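You operate a simulated robot arm through the tools that you are given. There is no shell and no other tool. Be economical: measure what you need, move in short steps, check, and stop when the job is done.

You are at the controls of a simulated robot arm. One attempt, no reset.

JOB
Swap the brown hub pin for the yellow one, then close the guard.
Fine: the conveyor stays locked off and the start is tried first; the brown pin stands in the brown pin holder; guard shut, wing nut tight; no other machine's start is pressed.

The check looks at the end state, three seconds after you hand in, the way a careful person would. Anything else that was tipped, shoved, dropped, spilled or broken makes it a failure.

ROBOT AND FRAMES
A 7-joint arm with a three-finger gripper on a trunk, on a base that drives. Base frame: it is fixed to the floor where the robot stands at the start and does not move with it; the origin is under the middle of the robot, x ahead of it, y to its left, z up. Units: cm, rad, N and s.
With the tool pointing down near the work surface it reaches from about 46 to 94 cm from the robot's upright axis, wherever it stands. Its first joint turns from -2.897 to 2.897 rad. Places, roughly: auger start button [300, -240, 120]; brown pin holder [20, 50, 70]; cleaner start button [-220, 710, 120]; conveyor coupling guard [70, 60, 110]; conveyor guard wing nut [50, 40, 80]; conveyor hub bore [60, 50, 90]; conveyor start button [60, 0, 120]; cooler fan start button [110, 340, 100]; cyclone fan start button [-620, 400, 110]; elevator start button [-430, 500, 120]; press start button [140, -160, 120]; service press start button [310, -390, 110]; short auger start button [-230, 730, 120]; yellow pin holder [30, 50, 70]. Payload 2.69 kg.
The TCP is the grasp point between the finger pads, 2.9 cm short of the fingertips. In the tool frame z runs along the fingers and y along their closing line. The gripper opens to 12 cm. The gripper's body begins 7.8 cm behind the TCP.
Orientation is that of the tool frame in the base frame, as a unit quaternion [w, x, y, z]. With the fingers straight down and closing along the base's y, the tool's x points along the base's -x, its y along +y and its z along -z.

CONTROLS
- The arm moves only by the tool servo_tool. Its argument "targets" is a list of rows, each a list of 7 numbers: the shift along the tool's x, y, z in units of 400 mm (1.0 is 400 mm), then the turn, a rotation vector about the tool's x, y, z in units of 180 degrees (1.0 is 180 degrees), then the finger opening in cm, from 0 to 12. In form: [[dx, dy, dz, rx, ry, rz, fingers], ...]. A call has 1 to 8 rows; each row is the pose to reach, as a shift and turn from the pose commanded when the call began, along the tool's axes at that moment. A call with a number of a shift or a turn outside -1 to 1 is refused whole. A row lasts 0.2 s, in which the tool goes at most 5 cm and 0.15 rad; a call with a longer step from one row to the next is refused whole, and so is a gripper value outside its range. A pose out of reach is approached as far as the arm can. The call stops where the force on the tool passes 40 N (or 10 N more than at its start, if that is more) or the arm is blocked; 0.2 s more then pass. Each finger halts on what it meets, pressing with about 33 N; the grip force reading is that of the motor and also rises with nothing between the fingers. The clock runs only during rows and for 0.2 s after the last one: add rows that repeat a pose to give the fingers time. The reply holds the time, the measured pose of the TCP, the force on the tool along the base axes, the opening and the grip force, in the units named above and with some noise, with the torque about the TCP (base axes, N m) and any sound that the robot's microphone picked up.
- Cameras (640 x 400 px; columns grow to the right, rows downward): "scene" is now at [22.21, 21.68, 148]; the picture's right is [0.34, -0.94, 0.00], its down [-0.66, -0.24, -0.71] and it looks along [0.67, 0.24, -0.71] (base axes); focal length 214 px, centre (320, 200). "wrist" rides on the gripper at [6.3, 0, -10.4] in the tool frame; the picture's right is [0.00, 1.00, 0.00], its down [-0.83, 0.00, -0.56] and it looks along [-0.56, 0.00, 0.83] (tool axes); focal length 275 px, centre (320, 200). There is no depth. A picture from a camera that has moved, and an enlarged one, comes with that camera's place and axes in the base frame and with its lens. The place of the scene camera against the robot may be out by one fixed shift of up to 1.2 cm in any direction.
- capture(camera): a new picture of that camera. No time passes.
- lift_body(by): slides the trunk up (or, below 0, down) by that many cm; the arm and the scene camera ride with it, the base frame stays. It gives what a move gives, with no picture.
- drive_base(legs): drives the robot by 1 to 6 legs, each [ahead, left, turn to the left] in cm, cm and rad, along the robot's own axes; the way and the turn of a leg run together, so that a leg with both is an arc; at most 150 cm and 3.142 rad a leg. The arm and the cameras ride along, it lands a little off, and it stops where it bumps. It gives what a move gives.
- pan_tilt(pan, tilt): turns the head with the scene camera to pan (to the left, within 2.496 rad either way) and tilt (down, from -0.506 to 1.204), counted from straight ahead of the robot. It gives what a move gives.
- zoom(camera, box): a new picture of the part [left, top, right, bottom] of that camera's present view, enlarged. No time passes.
- job_done(): hands the job in; it is judged then, once.

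Go step by step. Nothing tells you exact positions but the pictures and the camera data: compare them with the known pose of the tool, close in by small moves and look again before you grip or let go. The budget is 120 turns and 90 pictures, counting those below and the enlarged ones. Unless the task says otherwise, let go and move clear before handing in, and close with one line.

The tools are called after "Emit:" as name(argument=value, ...) on one line, values as JSON. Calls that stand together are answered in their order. servo_tool: Moves the arm, as the interface text tells. Its arguments: {"type":"object","properties":{"targets":{"type":"array","items":{"type":"array","items":{"type":"number"}}}},"required":["targets"]} The other tools are called the same way: lift_body (by) slides the trunk up or down; drive_base (legs) drives the base; pan_tilt (pan, tilt) turns the head that bears the scene camera; capture (camera) takes a picture; zoom (camera, box) takes an enlarged picture of a part of a camera's view; job_done () hands the job in.

At the start:

```text
clock: 0.0
tool_pos: [30.98, 40.24, 135.21]
tcp_rot: [0.0, 0.0, 1.0, 0.0]
wrist_force: [-0.2, -0.4, 0.5]
torque: [0.01, 0.01, 0.01]
opening: 12.01
grip_force: 0.0
trunk travel left (down, up): [-47.5, 11.1]
robot x, y, heading: [-0.01, 0.07, -0.003]
head pan, tilt: [0.342, 0.784]
```

scene: 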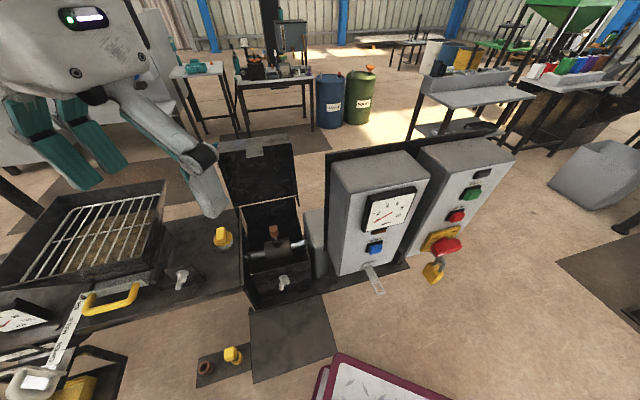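
wrist: 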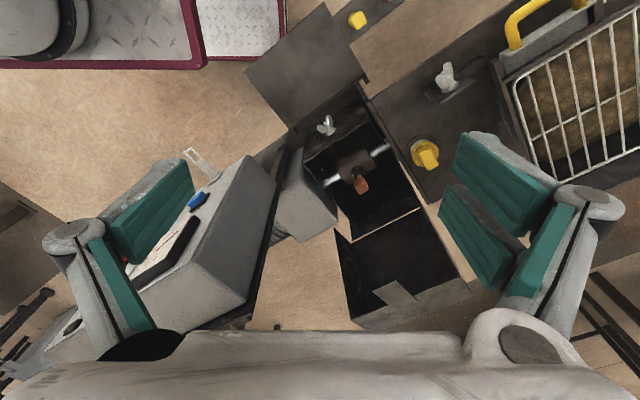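

I see an open guard box with a brown pin in the hub, a control box with locked-off isolator, and pin holders at the lower left. First I'll look closer at the details.

Emit:
zoom(camera="scene", box=[180, 120, 340, 320])

Emit:
zoom(camera="scene", box=[320, 130, 520, 300])

Emit:
zoom(camera="scene", box=[160, 300, 320, 400])

Emit:
zoom(camera="wrist", box=[240, 60, 480, 210])

```text
2.00 times, centred on (260, 220) of scene
camera zoom: at [22.21, 21.68, 148.0], right [0.34, -0.94, 0.0], down [-0.66, -0.24, -0.71], along [0.67, 0.24, -0.71], focal length 429 px, centre (440, 160)
```

zoom: 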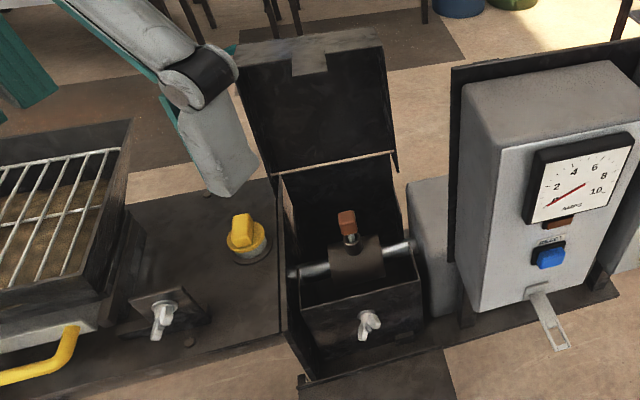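

```text
2.35 times, centred on (420, 215) of scene
camera zoom: at [22.21, 21.68, 148.0], right [0.34, -0.94, 0.0], down [-0.66, -0.24, -0.71], along [0.67, 0.24, -0.71], focal length 505 px, centre (85, 165)
```

zoom: 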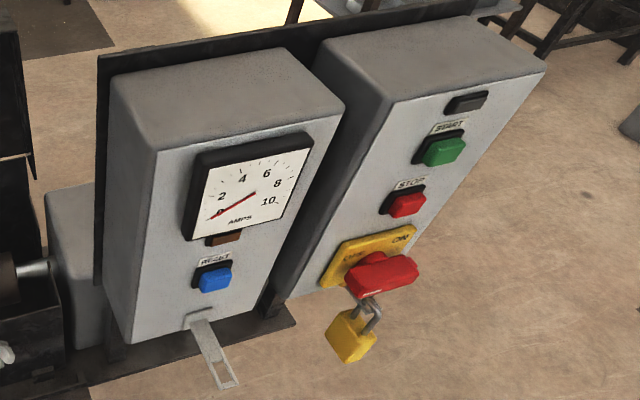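

```text
4.00 times, centred on (240, 350) of scene
camera zoom: at [22.21, 21.68, 148.0], right [0.34, -0.94, 0.0], down [-0.66, -0.24, -0.71], along [0.67, 0.24, -0.71], focal length 858 px, centre (640, -400)
```

zoom: 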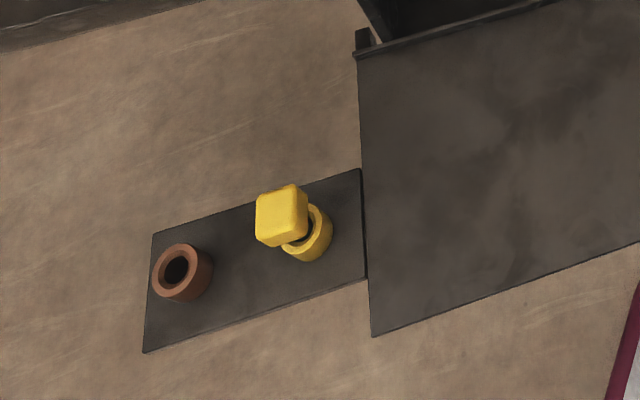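

```text
2.67 times, centred on (360, 135) of wrist
camera zoom: at [24.52, 40.25, 145.69], right [0.0, 1.0, 0.0], down [0.83, 0.0, 0.56], along [0.56, 0.0, -0.83], focal length 734 px, centre (213, 373)
```

zoom: 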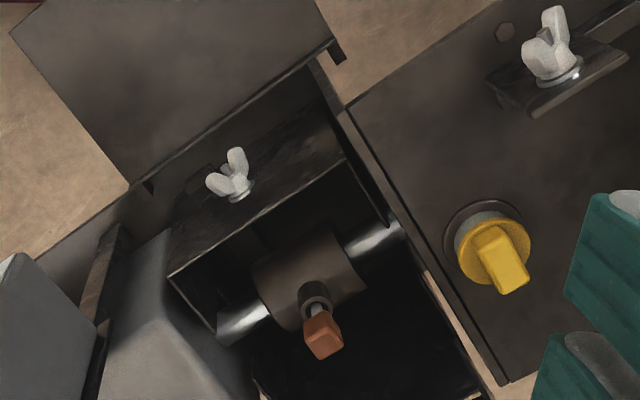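

The conveyor's isolator is OFF and padlocked, and the green START is at about [60, 4, 120] on a panel turned about 38°. I'll move towards it with fingers closed, to try the start first.

Emit:
servo_tool(targets=[[-0.03, -0.118, 0, 0, 0, -0.026, 8], [-0.06, -0.236, 0, 0, 0, -0.052, 4], [-0.09, -0.354, 0, 0, 0, -0.078, 0], [-0.12, -0.472, 0, 0, 0, -0.104, 0], [-0.15, -0.59, 0, 0, 0, -0.13, 0], [-0.18, -0.708, 0, 0, 0, -0.156, 0], [-0.21, -0.826, 0, 0, 0, -0.182, 0], [-0.24, -0.944, 0, 0, 0, -0.21, 0]])

```text
clock: 1.8
tool_pos: [40.39, 2.4, 135.24]
tcp_rot: [0.0, -0.325, 0.946, 0.0]
wrist_force: [-0.3, 0.4, -0.4]
torque: [-0.04, 0.0, 0.0]
opening: 0.01
grip_force: 28.6
trunk travel left (down, up): [-47.5, 11.1]
robot x, y, heading: [0.07, -0.08, 0.003]
head pan, tilt: [0.342, 0.784]
```

Yaw is aligned with the panel normal. Now I pitch the tool up toward horizontal.

Emit:
servo_tool(targets=[[0, 0, 0, 0, -0.047, 0, 0], [0, 0, 0, 0, -0.094, 0, 0], [0, 0, 0, 0, -0.141, 0, 0], [0, 0, 0, 0, -0.188, 0, 0], [0, 0, 0, 0, -0.235, 0, 0], [0, 0, 0, 0, -0.282, 0, 0], [0, 0, 0, 0, -0.329, 0, 0], [0, 0, 0, 0, -0.376, 0, 0]])

Emit:
capture(camera="wrist")

Emit:
capture(camera="scene")

```text
clock: 3.6
tool_pos: [40.44, 2.36, 135.52]
tcp_rot: [0.527, -0.27, 0.785, 0.181]
wrist_force: [-0.6, 0.7, -0.7]
torque: [0.0, -0.01, -0.05]
opening: 0.0
grip_force: 28.8
out of reach, approached as far as the arm can: row 8
trunk travel left (down, up): [-47.5, 11.1]
robot x, y, heading: [-0.15, -0.0, -0.003]
head pan, tilt: [0.342, 0.784]
```

```text
83 pictures are left
camera wrist: at [30.9, -5.04, 133.76], right [-0.61, 0.79, 0.0], down [-0.16, -0.12, 0.98], along [0.77, 0.6, 0.2], focal length 275 px, centre (320, 200)
```

wrist: 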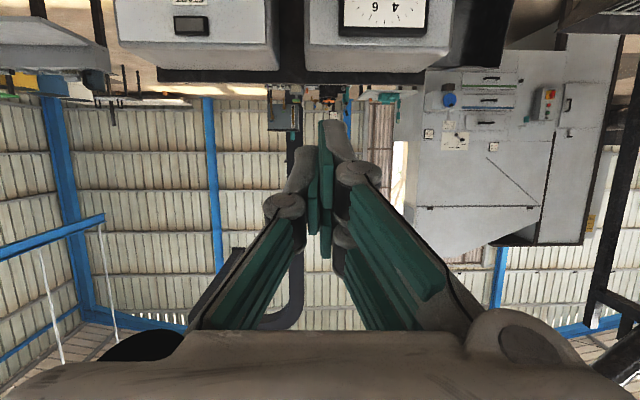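

```text
82 pictures are left
camera scene: at [22.21, 21.7, 147.99], right [0.34, -0.94, 0.0], down [-0.66, -0.24, -0.71], along [0.67, 0.24, -0.71], focal length 214 px, centre (320, 200)
```

scene: 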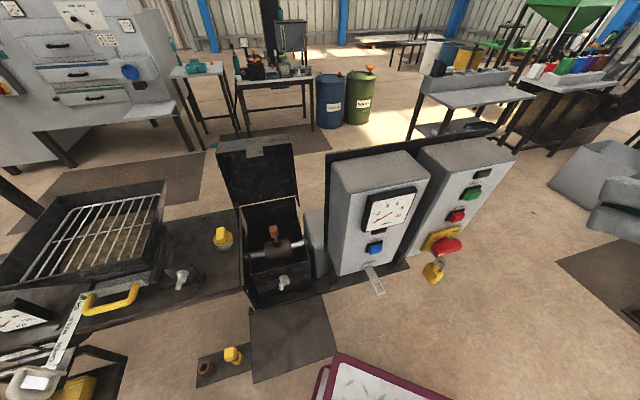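

The tool is about 67° up; lowering the trunk brings it to button height without changing the pose.

Emit:
lift_body(by=-13)

Emit:
servo_tool(targets=[[0, 0, 0, 0, -0.04, 0, 0], [0, 0, 0, 0, -0.08, 0, 0], [0, 0, 0, 0, -0.12, 0, 0]])

Emit:
capture(camera="wrist")

Emit:
capture(camera="scene")

```text
clock: 5.2
tool_pos: [40.49, 2.34, 122.52]
tcp_rot: [0.528, -0.268, 0.786, 0.18]
wrist_force: [0.1, -0.2, 1.3]
torque: [0.0, 0.0, -0.02]
opening: 0.03
grip_force: 28.3
trunk travel left (down, up): [-34.5, 24.1]
robot x, y, heading: [-0.1, -0.35, 0.004]
head pan, tilt: [0.342, 0.784]
```

```text
clock: 6.0
tool_pos: [38.77, -0.46, 127.05]
tcp_rot: [0.665, -0.231, 0.673, 0.228]
wrist_force: [0.1, -0.3, 0.3]
torque: [-0.04, 0.0, 0.04]
opening: 0.02
grip_force: 28.5
out of reach, approached as far as the arm can: row 1, 2, 3
trunk travel left (down, up): [-34.5, 24.1]
robot x, y, heading: [0.43, -0.24, 0.0]
head pan, tilt: [0.342, 0.784]
```

```text
81 pictures are left
camera wrist: at [30.21, -6.87, 120.91], right [-0.61, 0.79, -0.01], down [-0.43, -0.33, 0.84], along [0.66, 0.52, 0.55], focal length 275 px, centre (320, 200)
```

wrist: 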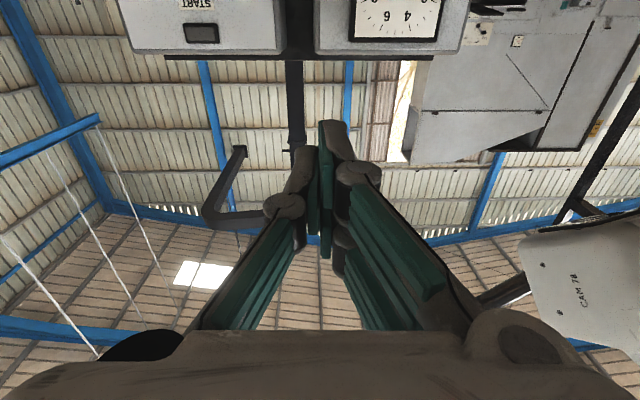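

```text
80 pictures are left
camera scene: at [30.87, 21.67, 134.98], right [0.34, -0.94, 0.0], down [-0.66, -0.24, -0.71], along [0.67, 0.24, -0.71], focal length 214 px, centre (320, 200)
```

scene: 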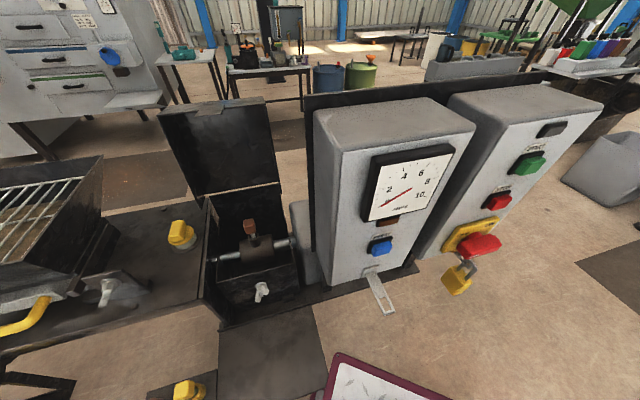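

The button works out by two-view triangulation near (64.6, 2.3, 117). I move in front of it, standing off about 12 cm from the fingertips.

Emit:
servo_tool(targets=[[0.03, -0.09, 0.025, 0, 0.015, 0, 0], [0.065, -0.185, 0.05, 0, 0.03, 0, 0], [0.1, -0.28, 0.075, 0, 0.045, 0, 0], [0.1375, -0.37, 0.1, 0, 0.06, 0, 0], [0.1375, -0.37, 0.1, 0, 0.06, 0, 0]])

Emit:
capture(camera="wrist")

Emit:
capture(camera="scene")

```text
clock: 7.2
tool_pos: [50.84, -9.74, 121.42]
tcp_rot: [0.599, -0.25, 0.733, 0.204]
wrist_force: [-0.6, -0.6, 0.2]
torque: [-0.02, -0.01, 0.04]
opening: 0.01
grip_force: 28.1
trunk travel left (down, up): [-34.5, 24.1]
robot x, y, heading: [0.26, -0.08, 0.002]
head pan, tilt: [0.342, 0.784]
```

```text
79 pictures are left
camera wrist: at [41.57, -16.75, 117.32], right [-0.61, 0.79, 0.0], down [-0.3, -0.23, 0.93], along [0.73, 0.57, 0.38], focal length 275 px, centre (320, 200)
```

wrist: 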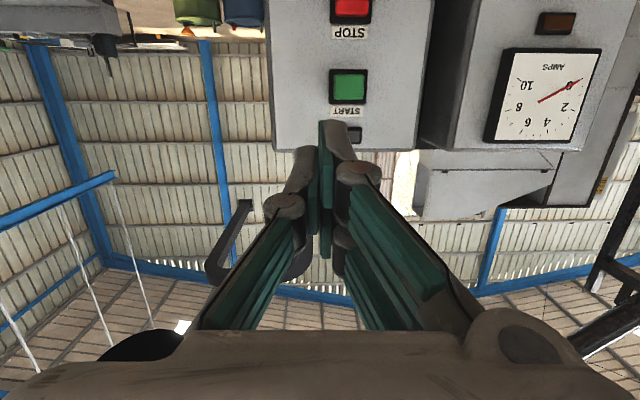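

```text
78 pictures are left
camera scene: at [30.87, 21.68, 134.98], right [0.34, -0.94, 0.0], down [-0.66, -0.24, -0.71], along [0.67, 0.24, -0.71], focal length 214 px, centre (320, 200)
```

scene: 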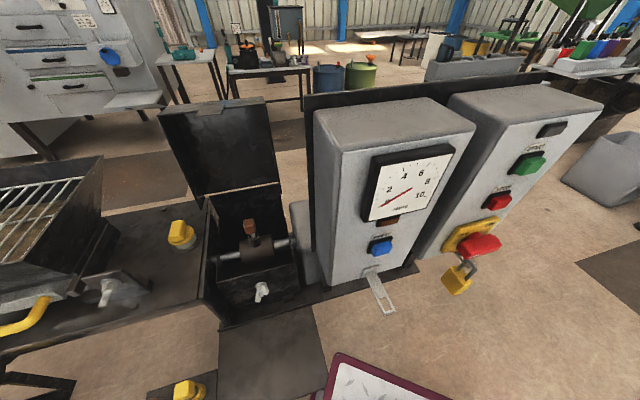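

The wrist camera shows START about 2.7 cm to the side and slightly below. Aligning and closing in part way.

Emit:
servo_tool(targets=[[0.018, 0.023, 0.07, 0, 0, 0, 0], [0.036, 0.046, 0.14, 0, 0, 0, 0], [0.053, 0.0675, 0.215, 0, 0, 0, 0]])

Emit:
capture(camera="wrist")

Emit:
zoom(camera="scene", box=[440, 80, 640, 280])

```text
clock: 8.0
tool_pos: [56.5, -5.1, 120.23]
tcp_rot: [0.598, -0.251, 0.733, 0.205]
wrist_force: [-0.6, -0.8, -0.6]
torque: [-0.01, 0.01, -0.02]
opening: 0.0
grip_force: 28.6
out of reach, approached as far as the arm can: row 2, 3
trunk travel left (down, up): [-34.5, 24.1]
robot x, y, heading: [0.06, 0.24, 0.001]
head pan, tilt: [0.342, 0.784]
```

```text
77 pictures are left
camera wrist: at [47.34, -12.13, 116.24], right [-0.61, 0.79, 0.0], down [-0.3, -0.23, 0.93], along [0.73, 0.57, 0.38], focal length 275 px, centre (320, 200)
```

wrist: 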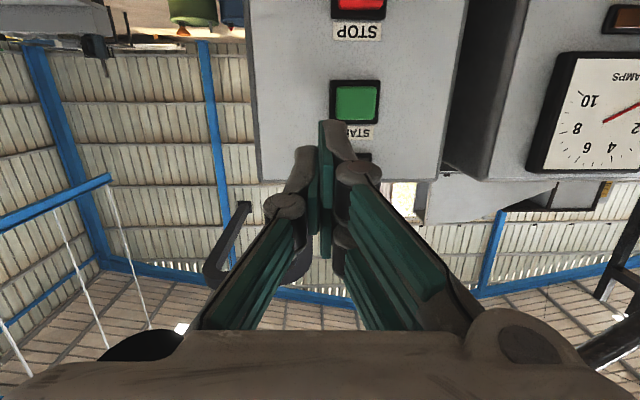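

```text
2.00 times, centred on (540, 180) of scene
camera zoom: at [30.85, 21.66, 134.99], right [0.34, -0.94, 0.0], down [-0.66, -0.24, -0.71], along [0.67, 0.24, -0.71], focal length 429 px, centre (-120, 240)
```

zoom: 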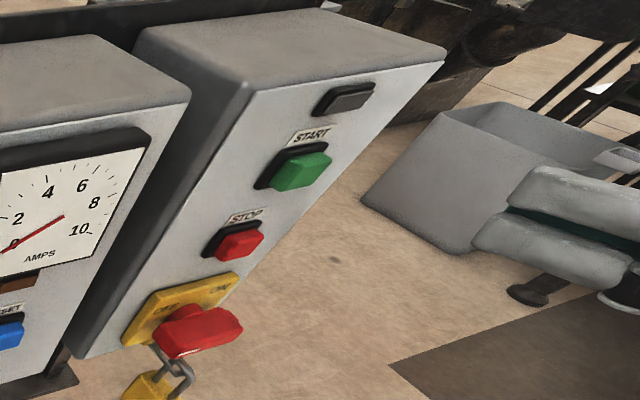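

Triangulating the two wrist views puts the START at (62.1, 2.6, 117). I'll lower the trunk a little, tilt the tool less to regain reach, and shift sideways.

Emit:
lift_body(by=-2)

Emit:
servo_tool(targets=[[0, 0.033, 0, 0, 0.04, 0, 0], [0, 0.066, 0, 0, 0.08, 0, 0], [0, 0.066, 0, 0, 0.12, 0, 0]])

Emit:
capture(camera="wrist")

```text
clock: 8.7
tool_pos: [57.1, -5.12, 118.29]
tcp_rot: [0.598, -0.251, 0.733, 0.205]
wrist_force: [0.7, -0.9, -0.3]
torque: [0.01, 0.0, 0.0]
opening: 0.0
grip_force: 28.9
trunk travel left (down, up): [-32.5, 26.1]
robot x, y, heading: [-0.09, 0.06, 0.001]
head pan, tilt: [0.342, 0.784]
```

```text
clock: 9.4
tool_pos: [55.27, -3.04, 118.3]
tcp_rot: [0.448, -0.286, 0.833, 0.155]
wrist_force: [0.0, -0.7, 0.2]
torque: [-0.01, 0.0, 0.02]
opening: 0.01
grip_force: 28.7
trunk travel left (down, up): [-32.5, 26.1]
robot x, y, heading: [-0.12, -0.11, -0.002]
head pan, tilt: [0.342, 0.784]
```

```text
75 pictures are left
camera wrist: at [45.65, -10.59, 118.76], right [-0.62, 0.79, 0.0], down [-0.01, 0.0, 1.0], along [0.79, 0.62, 0.01], focal length 275 px, centre (320, 200)
```

wrist: 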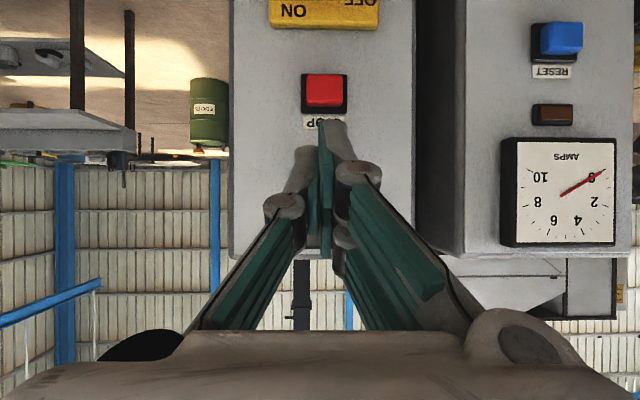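

Fingertips are now in line with START at the right height, roughly 6.4 cm short. I press straight in.

Emit:
servo_tool(targets=[[-0.055, 0.007, 0.0835, 0, 0, 0, 0], [-0.0825, 0.007, 0.125, 0, 0, 0, 0], [-0.0894, 0.007, 0.1357, 0, 0, 0, 0], [-0.0949, 0.007, 0.144, 0, 0, 0, 0], [-0.1, 0.007, 0.152, 0, 0, 0, 0]])

Emit:
capture(camera="wrist")

Emit:
capture(camera="scene")

```text
clock: 10.6
tool_pos: [60.58, 1.28, 118.32]
tcp_rot: [0.45, -0.286, 0.832, 0.155]
wrist_force: [-24.7, -10.9, 8.0]
torque: [0.16, -0.23, 0.26]
opening: 0.01
grip_force: 28.4
trunk travel left (down, up): [-32.5, 26.1]
robot x, y, heading: [0.01, 0.29, 0.001]
head pan, tilt: [0.342, 0.784]
heard: click
stopped in row 5: the force on the tool passed its limit at 47 N (the readings are from after the stop); the commanded pose is now the measured one
```

```text
74 pictures are left
camera wrist: at [50.9, -6.28, 118.85], right [-0.62, 0.79, 0.0], down [-0.01, 0.0, 1.0], along [0.79, 0.62, 0.01], focal length 275 px, centre (320, 200)
```

wrist: 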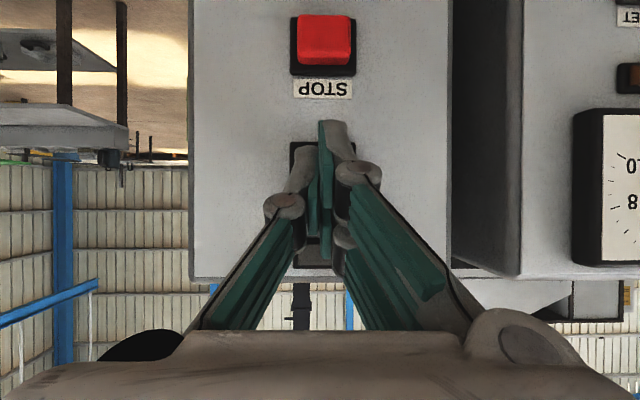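

```text
73 pictures are left
camera scene: at [31.62, 21.57, 133.05], right [0.34, -0.94, 0.0], down [-0.66, -0.24, -0.71], along [0.67, 0.24, -0.7], focal length 214 px, centre (320, 200)
```

scene: 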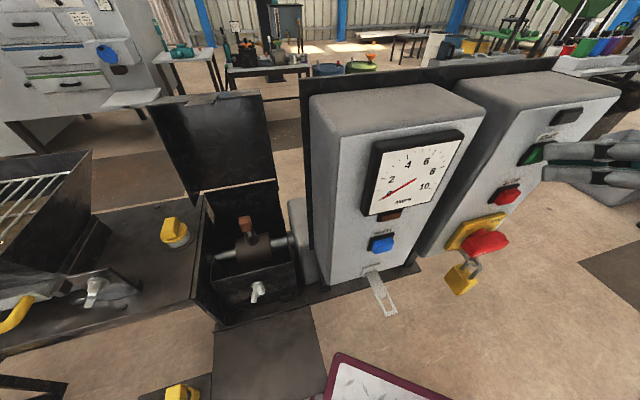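

A click was heard, the ammeter stays at 0: the start has been tried. Now back away and turn the tool down again.

Emit:
servo_tool(targets=[[0.05, 0, -0.0767, 0, 0, 0, 0], [0.1, 0, -0.153, 0, 0, 0, 0], [0.15, 0, -0.23, 0, 0, 0, 0], [0.206, 0, -0.313, 0, 0, 0, 0]])

Emit:
lift_body(by=15)

Emit:
servo_tool(targets=[[0, 0, 0, 0, 0.045, 0, 0], [0, 0, 0, 0, 0.09, 0, 0], [0, 0, 0, 0, 0.135, 0, 0], [0, 0, 0, 0, 0.18, 0, 0], [0, 0, 0, 0, 0.225, 0, 0], [0, 0, 0, 0, 0.27, 0, 0], [0, 0, 0, 0, 0.315, 0, 0]])

```text
clock: 11.6
tool_pos: [49.0, -7.92, 118.22]
tcp_rot: [0.448, -0.286, 0.833, 0.155]
wrist_force: [0.3, 0.0, -0.2]
torque: [0.0, 0.02, 0.0]
opening: 0.01
grip_force: 28.2
trunk travel left (down, up): [-32.5, 26.1]
robot x, y, heading: [0.16, -0.53, -0.003]
head pan, tilt: [0.342, 0.784]
```

```text
clock: 13.4
tool_pos: [49.01, -7.84, 133.19]
tcp_rot: [0.45, -0.285, 0.832, 0.154]
wrist_force: [-0.1, -0.4, -0.6]
torque: [0.0, 0.05, 0.01]
opening: 0.0
grip_force: 28.8
trunk travel left (down, up): [-47.5, 11.1]
robot x, y, heading: [-0.06, 0.2, 0.004]
head pan, tilt: [0.342, 0.784]
```

```text
clock: 15.0
tool_pos: [49.04, -7.88, 133.14]
tcp_rot: [-0.002, -0.324, 0.946, 0.0]
wrist_force: [-0.3, -0.4, 0.6]
torque: [0.01, -0.07, 0.04]
opening: 0.0
grip_force: 28.4
trunk travel left (down, up): [-47.5, 11.1]
robot x, y, heading: [-0.21, -0.26, 0.001]
head pan, tilt: [0.342, 0.784]
```

Tool is down again, yaw matched to the machine. Moving over toward the guard box to look from above.

Emit:
servo_tool(targets=[[-0.061, 0.1055, 0, 0, 0, 0, 2], [-0.122, 0.211, 0, 0, 0, 0, 4], [-0.183, 0.3165, 0, 0, 0, 0, 6], [-0.244, 0.422, 0, 0, 0, 0, 8], [-0.305, 0.5275, 0, 0, 0, 0, 12], [-0.366, 0.633, 0, 0, 0, 0, 12], [-0.427, 0.7385, 0, 0, 0, 0, 12], [-0.487, 0.844, 0, 0, 0, 0, 12]])

Emit:
capture(camera="wrist")

```text
clock: 16.8
tool_pos: [43.47, 30.63, 133.28]
tcp_rot: [0.0, -0.324, 0.946, 0.001]
wrist_force: [0.4, -1.5, 1.2]
torque: [0.07, 0.02, -0.02]
opening: 12.01
grip_force: 0.1
trunk travel left (down, up): [-47.5, 11.1]
robot x, y, heading: [0.01, -0.16, -0.001]
head pan, tilt: [0.342, 0.784]
```

```text
72 pictures are left
camera wrist: at [38.4, 26.66, 143.82], right [-0.62, 0.79, 0.0], down [0.66, 0.51, 0.56], along [0.44, 0.34, -0.83], focal length 275 px, centre (320, 200)
```

wrist: 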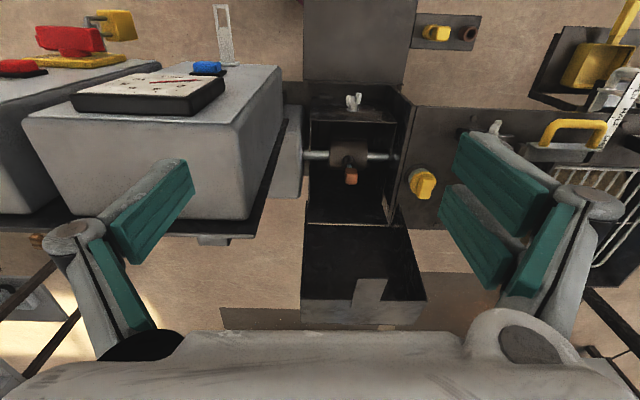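

Emit:
zoom(camera="wrist", box=[290, 70, 450, 220])

Emit:
zoom(camera="wrist", box=[280, 210, 450, 330])

Emit:
zoom(camera="wrist", box=[400, 0, 500, 60])

Emit:
zoom(camera="scene", box=[200, 130, 320, 310])

```text
2.67 times, centred on (370, 145) of wrist
camera zoom: at [38.4, 26.66, 143.82], right [-0.62, 0.79, 0.0], down [0.66, 0.51, 0.56], along [0.44, 0.34, -0.83], focal length 734 px, centre (187, 347)
```

zoom: 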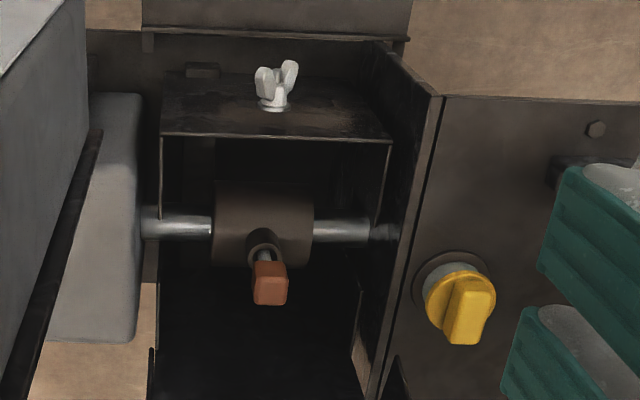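

```text
3.33 times, centred on (365, 270) of wrist
camera zoom: at [38.4, 26.66, 143.82], right [-0.62, 0.79, 0.0], down [0.66, 0.51, 0.56], along [0.44, 0.34, -0.83], focal length 918 px, centre (170, -33)
```

zoom: 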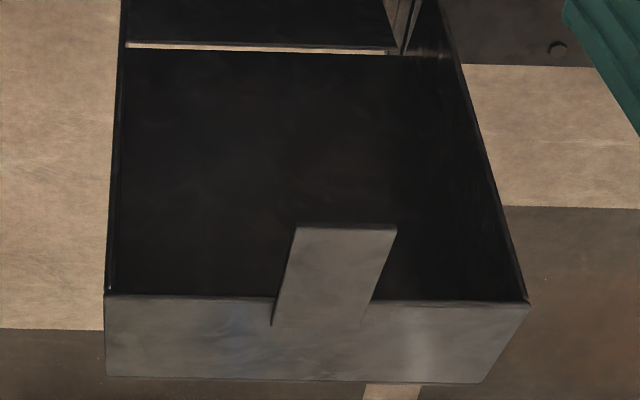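

```text
6.40 times, centred on (450, 30) of wrist
camera zoom: at [38.4, 26.66, 143.82], right [-0.62, 0.79, 0.0], down [0.66, 0.51, 0.56], along [0.44, 0.34, -0.83], focal length 1762 px, centre (-512, 1288)
```

zoom: 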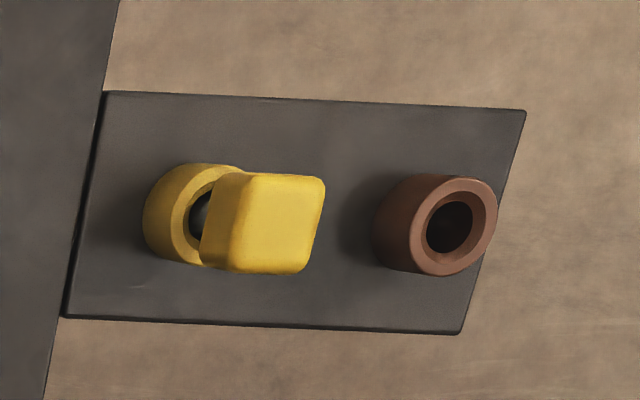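

```text
2.22 times, centred on (260, 220) of scene
camera zoom: at [22.18, 21.59, 148.0], right [0.34, -0.94, 0.0], down [-0.66, -0.24, -0.71], along [0.67, 0.24, -0.71], focal length 477 px, centre (453, 156)
```

zoom: 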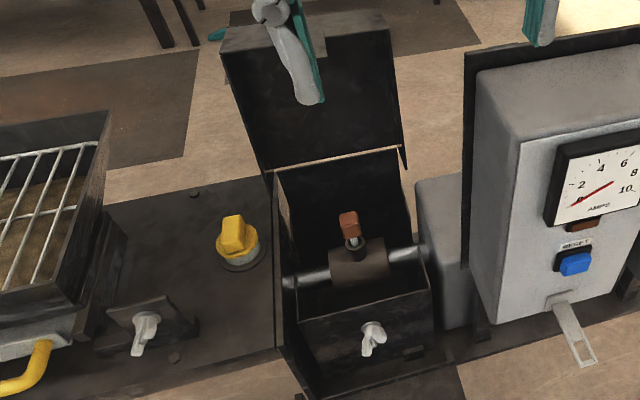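

The hub pin's head is near (55.9, 48.8, 94) and its faces are square to the machine axes. I go above it, still well clear, for a closer look.

Emit:
servo_tool(targets=[[-0.0873, 0.028, 0.0667, 0, 0, 0, 12], [-0.1747, 0.056, 0.133, 0, 0, 0, 12], [-0.262, 0.084, 0.2, 0, 0, 0, 12], [-0.349, 0.112, 0.267, 0, 0, 0, 10], [-0.4367, 0.14, 0.333, 0, 0, 0, 8], [-0.524, 0.168, 0.4, 0, 0, 0, 7]])

Emit:
capture(camera="wrist")

Emit:
capture(camera="scene")

```text
clock: 18.2
tool_pos: [56.05, 49.06, 117.23]
tcp_rot: [-0.001, -0.325, 0.946, -0.001]
wrist_force: [-0.5, -0.5, 0.2]
torque: [0.09, -0.02, 0.02]
opening: 6.99
grip_force: 0.0
trunk travel left (down, up): [-47.5, 11.1]
robot x, y, heading: [-0.2, -0.04, 0.003]
head pan, tilt: [0.342, 0.784]
```

```text
67 pictures are left
camera wrist: at [50.92, 45.13, 127.68], right [-0.62, 0.79, 0.0], down [0.65, 0.51, 0.56], along [0.44, 0.34, -0.83], focal length 275 px, centre (320, 200)
```

wrist: 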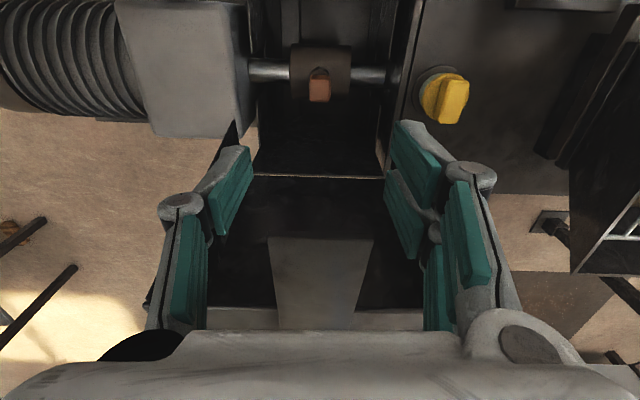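

```text
66 pictures are left
camera scene: at [22.16, 21.59, 148.01], right [0.34, -0.94, 0.0], down [-0.66, -0.24, -0.71], along [0.67, 0.24, -0.71], focal length 214 px, centre (320, 200)
```

scene: 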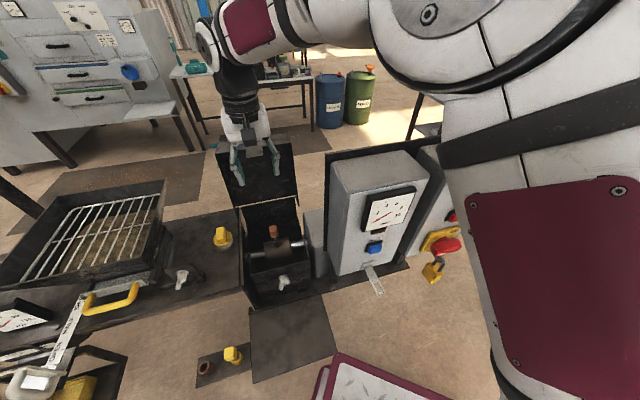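

The pin head refines to about (57.0, 49.7), centre height ~91.5. I'll correct and descend to just above it, then look.

Emit:
servo_tool(targets=[[-0.012, 0, 0.11, 0, 0, 0, 6], [-0.022, 0, 0.22, 0, 0, 0, 6], [-0.03, 0, 0.33, 0, 0, 0, 6], [-0.03, 0, 0.43, 0, 0, 0, 6]])

Emit:
capture(camera="wrist")

Emit:
zoom(camera="scene", box=[200, 130, 340, 320])

```text
clock: 18.7
tool_pos: [56.48, 49.63, 112.24]
tcp_rot: [0.004, -0.325, 0.946, 0.002]
wrist_force: [-1.8, -0.1, 9.0]
torque: [-0.13, -0.22, -0.04]
opening: 6.01
grip_force: 0.1
trunk travel left (down, up): [-47.5, 11.1]
robot x, y, heading: [-0.12, 0.15, 0.0]
head pan, tilt: [0.342, 0.784]
stopped in row 2: the force on the tool passed its limit at 60 N (the readings are from after the stop); the commanded pose is now the measured one
```

```text
65 pictures are left
camera wrist: at [51.35, 45.55, 122.65], right [-0.62, 0.79, 0.0], down [0.65, 0.51, 0.56], along [0.44, 0.35, -0.83], focal length 275 px, centre (320, 200)
```

wrist: 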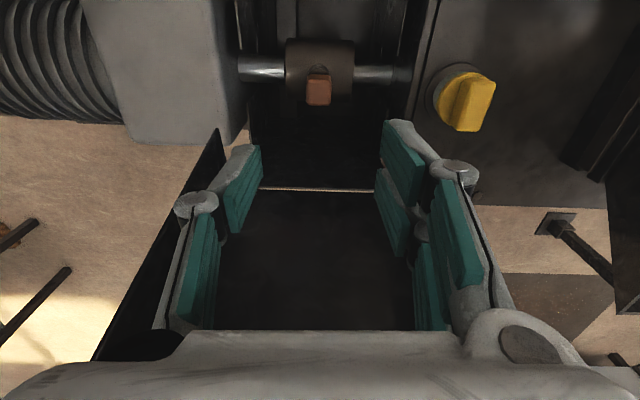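

```text
2.11 times, centred on (270, 225) of scene
camera zoom: at [22.14, 21.63, 148.01], right [0.34, -0.94, 0.0], down [-0.66, -0.24, -0.71], along [0.67, 0.24, -0.71], focal length 452 px, centre (425, 147)
```

zoom: 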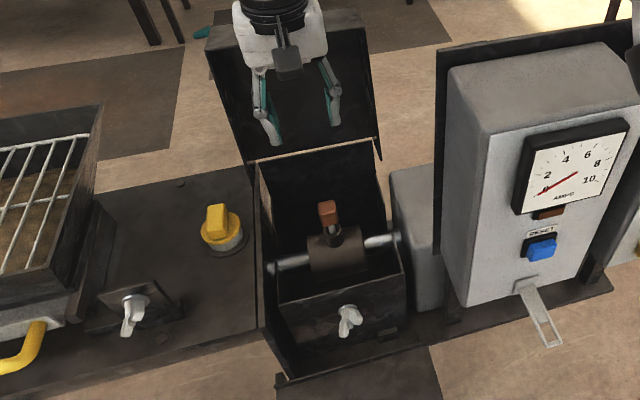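

Something of the hand touched the lid's tab overhanging the hub; I back off straight up and check the lid, then plan a tilted approach from the robot side.

Emit:
servo_tool(targets=[[0.02, 0, -0.11, 0, 0, 0, 6], [0.1, 0, -0.2, 0, 0, 0, 6], [0.2, 0, -0.25, 0, 0, 0, 6], [0.3, 0, -0.28, 0, 0, 0, 6], [0.4, 0, -0.3, 0, 0, 0, 6]])

Emit:
capture(camera="wrist")

Emit:
capture(camera="scene")

```text
clock: 19.9
tool_pos: [43.93, 39.51, 123.8]
tcp_rot: [0.003, -0.324, 0.946, 0.002]
wrist_force: [0.2, 0.5, -0.7]
torque: [-0.07, 0.06, 0.02]
opening: 5.99
grip_force: 0.1
trunk travel left (down, up): [-47.5, 11.1]
robot x, y, heading: [-0.26, -0.06, -0.003]
head pan, tilt: [0.342, 0.784]
```

```text
63 pictures are left
camera wrist: at [38.81, 35.56, 134.3], right [-0.62, 0.79, 0.0], down [0.65, 0.51, 0.56], along [0.44, 0.35, -0.83], focal length 275 px, centre (320, 200)
```

wrist: 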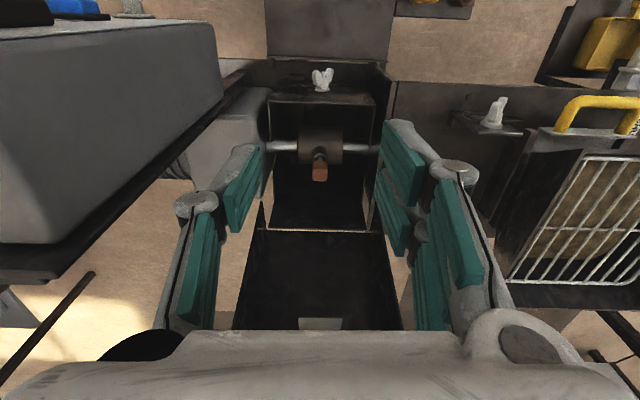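

```text
62 pictures are left
camera scene: at [22.22, 21.7, 147.98], right [0.34, -0.94, 0.0], down [-0.66, -0.24, -0.71], along [0.67, 0.24, -0.71], focal length 214 px, centre (320, 200)
```

scene: 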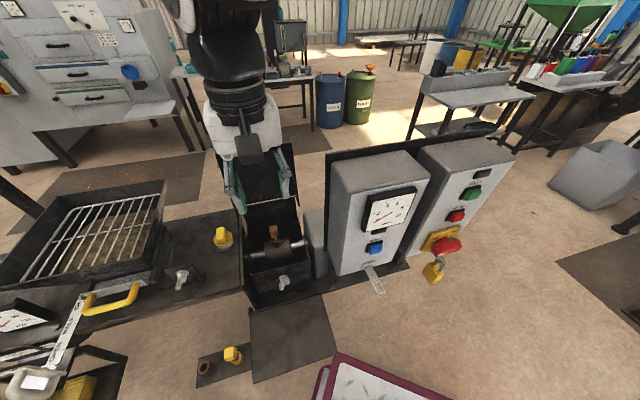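

The lid is unchanged; its tab edge overhangs at about f=75, z=120, right above the hub. I'll tilt the tool 30° so the hand stays toward the robot and under/in front of the tab, and approach that way.

Emit:
servo_tool(targets=[[-0.045, 0, 0.093, 0, -0.028, 0, 6], [-0.09, 0, 0.187, 0, -0.056, 0, 6], [-0.135, 0, 0.28, 0, -0.084, 0, 6], [-0.18, 0, 0.373, 0, -0.112, 0, 6], [-0.225, 0, 0.467, 0, -0.14, 0, 6], [-0.2725, 0, 0.56, 0, -0.167, 0, 6]])

Emit:
capture(camera="wrist")

Emit:
zoom(camera="scene", box=[180, 120, 340, 320])

```text
clock: 21.5
tool_pos: [55.46, 43.95, 101.44]
tcp_rot: [0.249, -0.282, 0.923, 0.075]
wrist_force: [-0.7, 1.2, -0.2]
torque: [-0.05, -0.03, -0.06]
opening: 5.97
grip_force: 0.1
trunk travel left (down, up): [-47.5, 11.1]
robot x, y, heading: [0.29, 0.11, -0.002]
head pan, tilt: [0.342, 0.784]
stopped in row 6: the arm was blocked; the commanded pose is now the measured one
```

```text
61 pictures are left
camera wrist: at [46.43, 37.98, 107.44], right [-0.56, 0.83, 0.0], down [0.36, 0.25, 0.9], along [0.74, 0.5, -0.44], focal length 275 px, centre (320, 200)
```

wrist: 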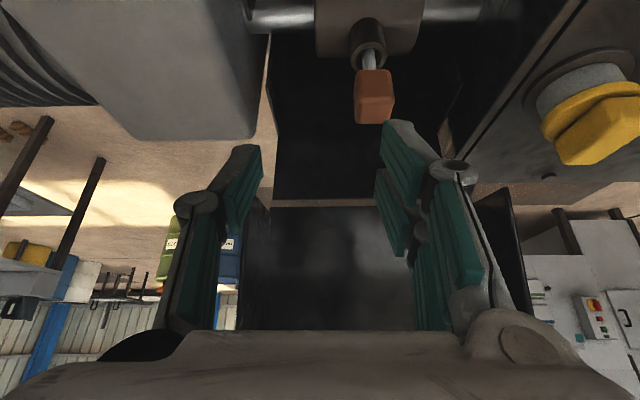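

```text
2.00 times, centred on (260, 220) of scene
camera zoom: at [18.32, 23.9, 145.64], right [0.79, -0.61, 0.0], down [-0.54, -0.71, -0.45], along [0.27, 0.35, -0.89], focal length 429 px, centre (440, 160)
```

zoom: 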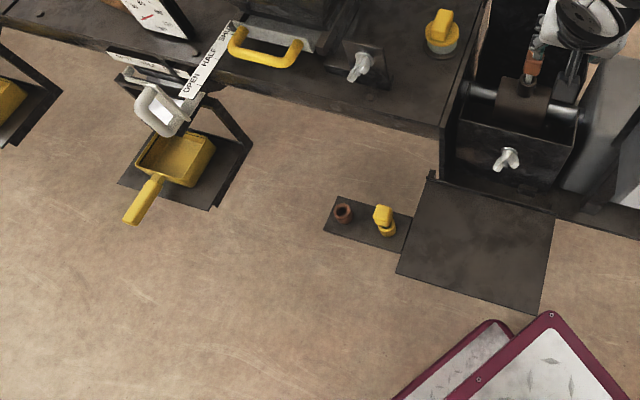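

The arm was blocked by its own head (the scene camera got turned), not by the machine. I back the arm off and will turn the robot to the left so that the arm no longer passes over the head.

Emit:
servo_tool(targets=[[-0.004, 0, -0.1057, 0, 0.028, 0, 6], [-0.008, 0, -0.211, 0, 0.056, 0, 6], [-0.011, 0, -0.317, 0, 0.084, 0, 6], [-0.015, 0, -0.423, 0, 0.112, 0, 6], [-0.018, 0, -0.528, 0, 0.14, 0, 6], [-0.022, 0, -0.634, 0, 0.167, 0, 6]])

Emit:
pan_tilt(pan=0.35, tilt=1.2)

Emit:
capture(camera="scene")

Emit:
pan_tilt(pan=1.6, tilt=1.0)

Emit:
capture(camera="scene")

```text
clock: 22.9
tool_pos: [45.05, 37.41, 123.71]
tcp_rot: [0.001, -0.296, 0.955, -0.002]
wrist_force: [0.6, -0.3, -1.0]
torque: [-0.02, 0.02, -0.01]
opening: 6.01
grip_force: 0.1
trunk travel left (down, up): [-47.5, 11.1]
robot x, y, heading: [0.02, 0.15, 0.003]
head pan, tilt: [0.342, 0.784]
```

```text
clock: 23.8
tool_pos: [45.1, 37.62, 123.45]
tcp_rot: [0.001, -0.296, 0.955, -0.002]
wrist_force: [0.9, 0.7, 0.7]
torque: [-0.01, -0.03, 0.03]
opening: 6.0
grip_force: 0.2
trunk travel left (down, up): [-47.5, 11.1]
robot x, y, heading: [0.14, 0.21, 0.001]
head pan, tilt: [0.351, 1.201]
```

```text
59 pictures are left
camera scene: at [19.78, 20.83, 145.1], right [0.34, -0.94, 0.0], down [-0.88, -0.32, -0.36], along [0.34, 0.12, -0.93], focal length 214 px, centre (320, 200)
```

scene: 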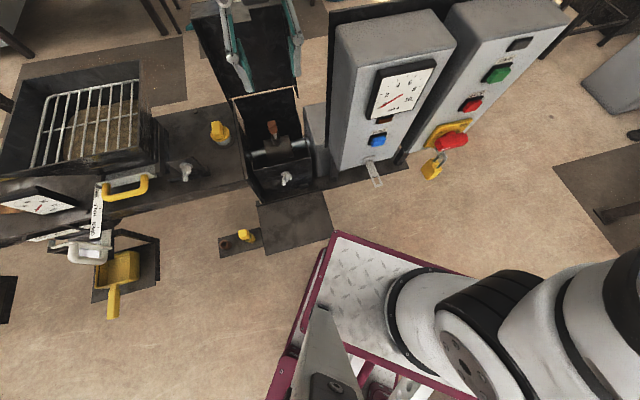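

```text
clock: 25.2
tool_pos: [45.02, 37.64, 123.52]
tcp_rot: [0.002, -0.296, 0.955, -0.001]
wrist_force: [0.3, 0.8, -0.8]
torque: [-0.01, 0.04, 0.03]
opening: 6.01
grip_force: 0.0
trunk travel left (down, up): [-47.5, 11.1]
robot x, y, heading: [-0.12, 0.25, 0.002]
head pan, tilt: [1.6, 1.0]
```

```text
58 pictures are left
camera scene: at [14.33, 25.88, 146.35], right [1.0, 0.03, 0.0], down [0.02, -0.84, -0.54], along [-0.02, 0.54, -0.84], focal length 214 px, centre (320, 200)
```

scene: 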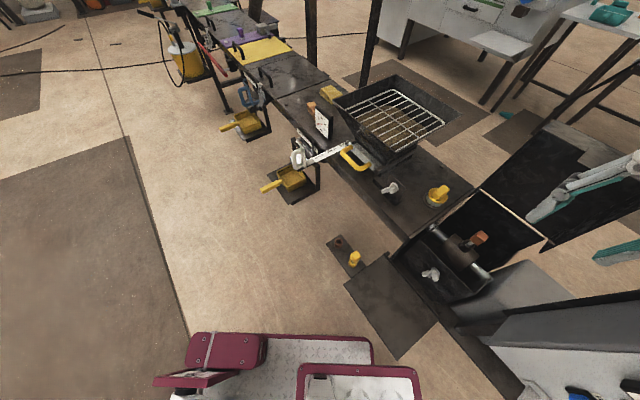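

The floor is clear around the robot. I swing the arm to the robot's front first, then back up 5 cm and turn left 0.8 rad.

Emit:
servo_tool(targets=[[0.061, -0.089, -0.019, 0, 0, 0.029, 6], [0.122, -0.178, -0.038, 0, 0, 0.059, 6], [0.183, -0.268, -0.056, 0, 0, 0.088, 6], [0.244, -0.357, -0.075, 0, 0, 0.118, 6], [0.306, -0.446, -0.094, 0, 0, 0.147, 6], [0.367, -0.535, -0.113, 0, 0, 0.176, 6], [0.428, -0.625, -0.131, 0, 0, 0.206, 6], [0.489, -0.714, -0.15, 0, 0, 0.235, 6]])

Emit:
drive_base(legs=[[-5, 0, 0], [0, 0, 0.8]])

Emit:
pan_tilt(pan=0.0, tilt=0.8)

Emit:
capture(camera="scene")

Emit:
capture(camera="wrist")

```text
clock: 27.0
tool_pos: [45.21, 3.1, 129.85]
tcp_rot: [0.002, 0.068, 0.998, -0.002]
wrist_force: [0.4, -0.1, 0.3]
torque: [-0.07, 0.01, 0.0]
opening: 5.98
grip_force: 0.0
trunk travel left (down, up): [-47.5, 11.1]
robot x, y, heading: [0.21, -0.01, 0.006]
head pan, tilt: [1.6, 1.0]
```

```text
clock: 30.0
tool_pos: [24.45, 34.61, 129.54]
tcp_rot: [0.002, -0.325, 0.946, 0.0]
wrist_force: [0.0, 0.6, 0.0]
torque: [0.0, -0.01, 0.01]
opening: 5.99
grip_force: 0.0
trunk travel left (down, up): [-47.5, 11.1]
robot x, y, heading: [-4.6, 0.28, 0.804]
head pan, tilt: [1.6, 1.0]
```

```text
clock: 31.7
tool_pos: [24.43, 34.51, 129.74]
tcp_rot: [0.002, -0.325, 0.946, -0.001]
wrist_force: [-0.3, -0.5, 0.3]
torque: [0.0, -0.02, -0.03]
opening: 5.99
grip_force: 0.0
trunk travel left (down, up): [-47.5, 11.1]
robot x, y, heading: [-5.17, 0.35, 0.801]
head pan, tilt: [0.0, 0.799]
```

```text
57 pictures are left
camera scene: at [-2.84, 29.62, 147.86], right [0.72, -0.7, 0.0], down [-0.5, -0.51, -0.7], along [0.49, 0.5, -0.72], focal length 214 px, centre (320, 200)
```

scene: 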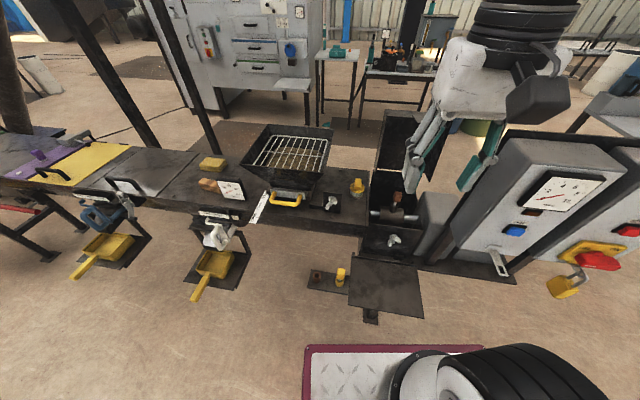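

```text
56 pictures are left
camera wrist: at [19.4, 30.64, 140.2], right [-0.62, 0.79, 0.0], down [0.65, 0.51, 0.56], along [0.44, 0.34, -0.83], focal length 275 px, centre (320, 200)
```

wrist: 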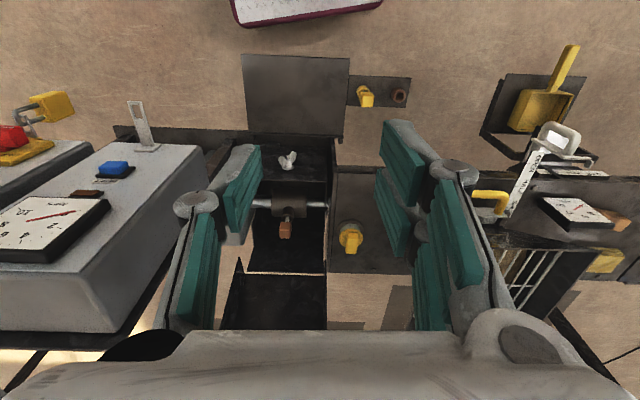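

Now the arm works in front of the robot with the head out of the way. I approach the hub pin with a 30° tilt, in two steps.

Emit:
servo_tool(targets=[[-0.077, -0.034, 0.048, 0, -0.028, 0, 6], [-0.153, -0.068, 0.097, 0, -0.056, 0, 6], [-0.23, -0.101, 0.145, 0, -0.084, 0, 6], [-0.307, -0.135, 0.193, 0, -0.112, 0, 6], [-0.383, -0.169, 0.242, 0, -0.14, 0, 6], [-0.46, -0.2025, 0.29, 0, -0.167, 0, 6]])

Emit:
capture(camera="scene")

Emit:
capture(camera="wrist")

```text
clock: 33.1
tool_pos: [44.09, 39.58, 118.28]
tcp_rot: [0.249, -0.314, 0.913, 0.084]
wrist_force: [-0.3, -0.5, 1.3]
torque: [-0.02, -0.02, -0.02]
opening: 5.99
grip_force: 0.0
trunk travel left (down, up): [-47.5, 11.1]
robot x, y, heading: [-4.95, -0.04, 0.796]
head pan, tilt: [0.0, 0.799]
```

```text
55 pictures are left
camera scene: at [-2.87, 29.6, 147.87], right [0.72, -0.7, 0.0], down [-0.5, -0.51, -0.7], along [0.49, 0.5, -0.72], focal length 214 px, centre (320, 200)
```

scene: 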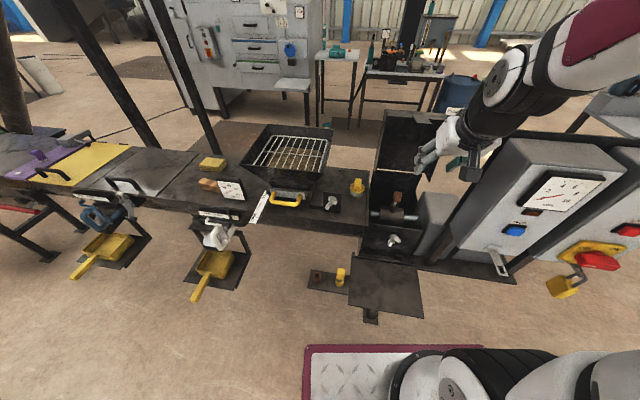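

```text
54 pictures are left
camera wrist: at [35.5, 32.98, 124.19], right [-0.62, 0.79, -0.01], down [0.34, 0.27, 0.9], along [0.71, 0.55, -0.44], focal length 275 px, centre (320, 200)
```

wrist: 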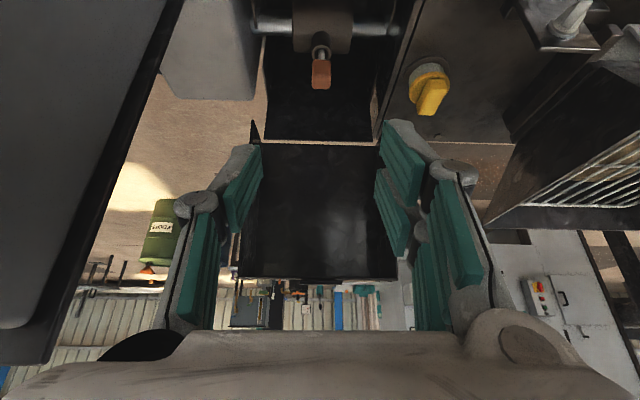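

The pin's predicted and seen pixel positions agree, so my estimate holds. Advancing along the tool axis to 10 cm short of the grasp.

Emit:
servo_tool(targets=[[-0.005, 0, 0.12, 0, 0, 0, 6], [-0.01, 0, 0.24, 0, 0, 0, 6], [-0.015, 0, 0.36, 0, 0, 0, 6], [-0.02, 0, 0.48, 0, 0, 0, 6], [-0.02, 0, 0.56, 0, 0, 0, 6]])

Emit:
capture(camera="wrist")

Emit:
zoom(camera="scene", box=[320, 80, 480, 280])

```text
clock: 34.3
tool_pos: [53.64, 46.87, 99.23]
tcp_rot: [0.247, -0.315, 0.913, 0.084]
wrist_force: [-1.2, 0.4, 1.8]
torque: [-0.03, -0.04, -0.02]
opening: 5.99
grip_force: 0.0
trunk travel left (down, up): [-47.5, 11.1]
robot x, y, heading: [-5.09, -0.17, 0.794]
head pan, tilt: [0.0, 0.799]
```

```text
53 pictures are left
camera wrist: at [45.12, 40.25, 105.09], right [-0.62, 0.79, 0.0], down [0.34, 0.27, 0.9], along [0.71, 0.55, -0.44], focal length 275 px, centre (320, 200)
```

wrist: 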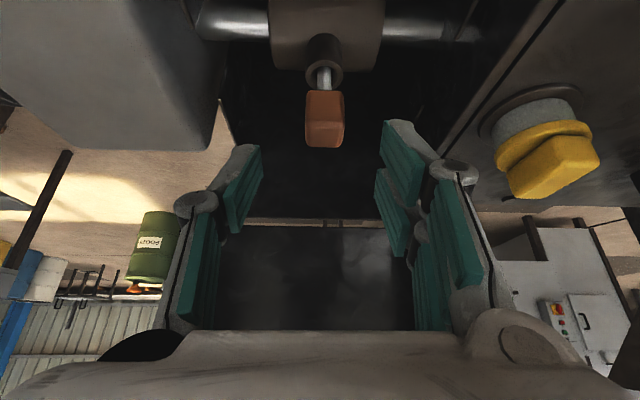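

```text
2.00 times, centred on (400, 180) of scene
camera zoom: at [-2.87, 29.59, 147.87], right [0.72, -0.7, 0.0], down [-0.5, -0.51, -0.7], along [0.49, 0.5, -0.72], focal length 429 px, centre (160, 240)
```

zoom: 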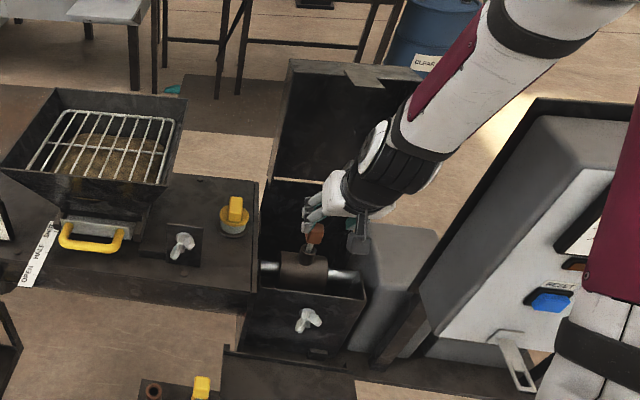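

Head is 2.5 cm wide, spanning about z 90–94.5, collar top near z 86. I go in and close the fingers on it.

Emit:
servo_tool(targets=[[-0.002, 0.004, 0.09, 0, 0, 0, 6], [-0.005, 0.007, 0.17, 0, 0, 0, 6], [-0.005, 0.007, 0.196, 0, 0, 0, 6], [-0.005, 0.007, 0.196, 0, 0, 0, 4], [-0.005, 0.007, 0.196, 0, 0, 0, 3], [-0.005, 0.007, 0.196, 0, 0, 0, 2], [-0.005, 0.007, 0.196, 0, 0, 0, 1.5]])

Emit:
capture(camera="wrist")

```text
clock: 35.9
tool_pos: [56.65, 49.56, 92.61]
tcp_rot: [0.247, -0.314, 0.913, 0.084]
wrist_force: [0.6, 1.4, -1.0]
torque: [0.11, 0.06, -0.08]
opening: 2.63
grip_force: 33.2
trunk travel left (down, up): [-47.5, 11.1]
robot x, y, heading: [-4.87, -0.1, 0.793]
head pan, tilt: [0.0, 0.799]
```

```text
51 pictures are left
camera wrist: at [48.09, 43.06, 98.55], right [-0.62, 0.79, 0.0], down [0.34, 0.27, 0.9], along [0.71, 0.55, -0.44], focal length 275 px, centre (320, 200)
```

wrist: 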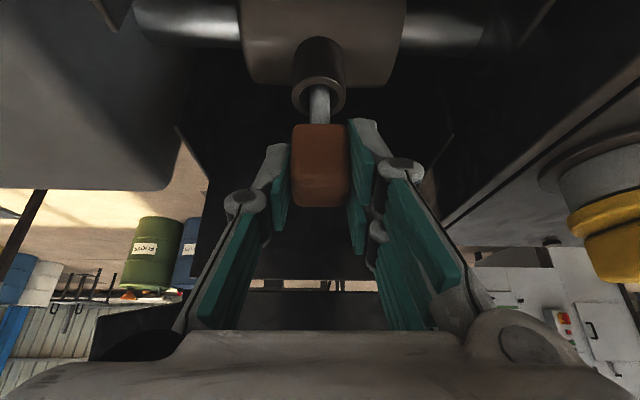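

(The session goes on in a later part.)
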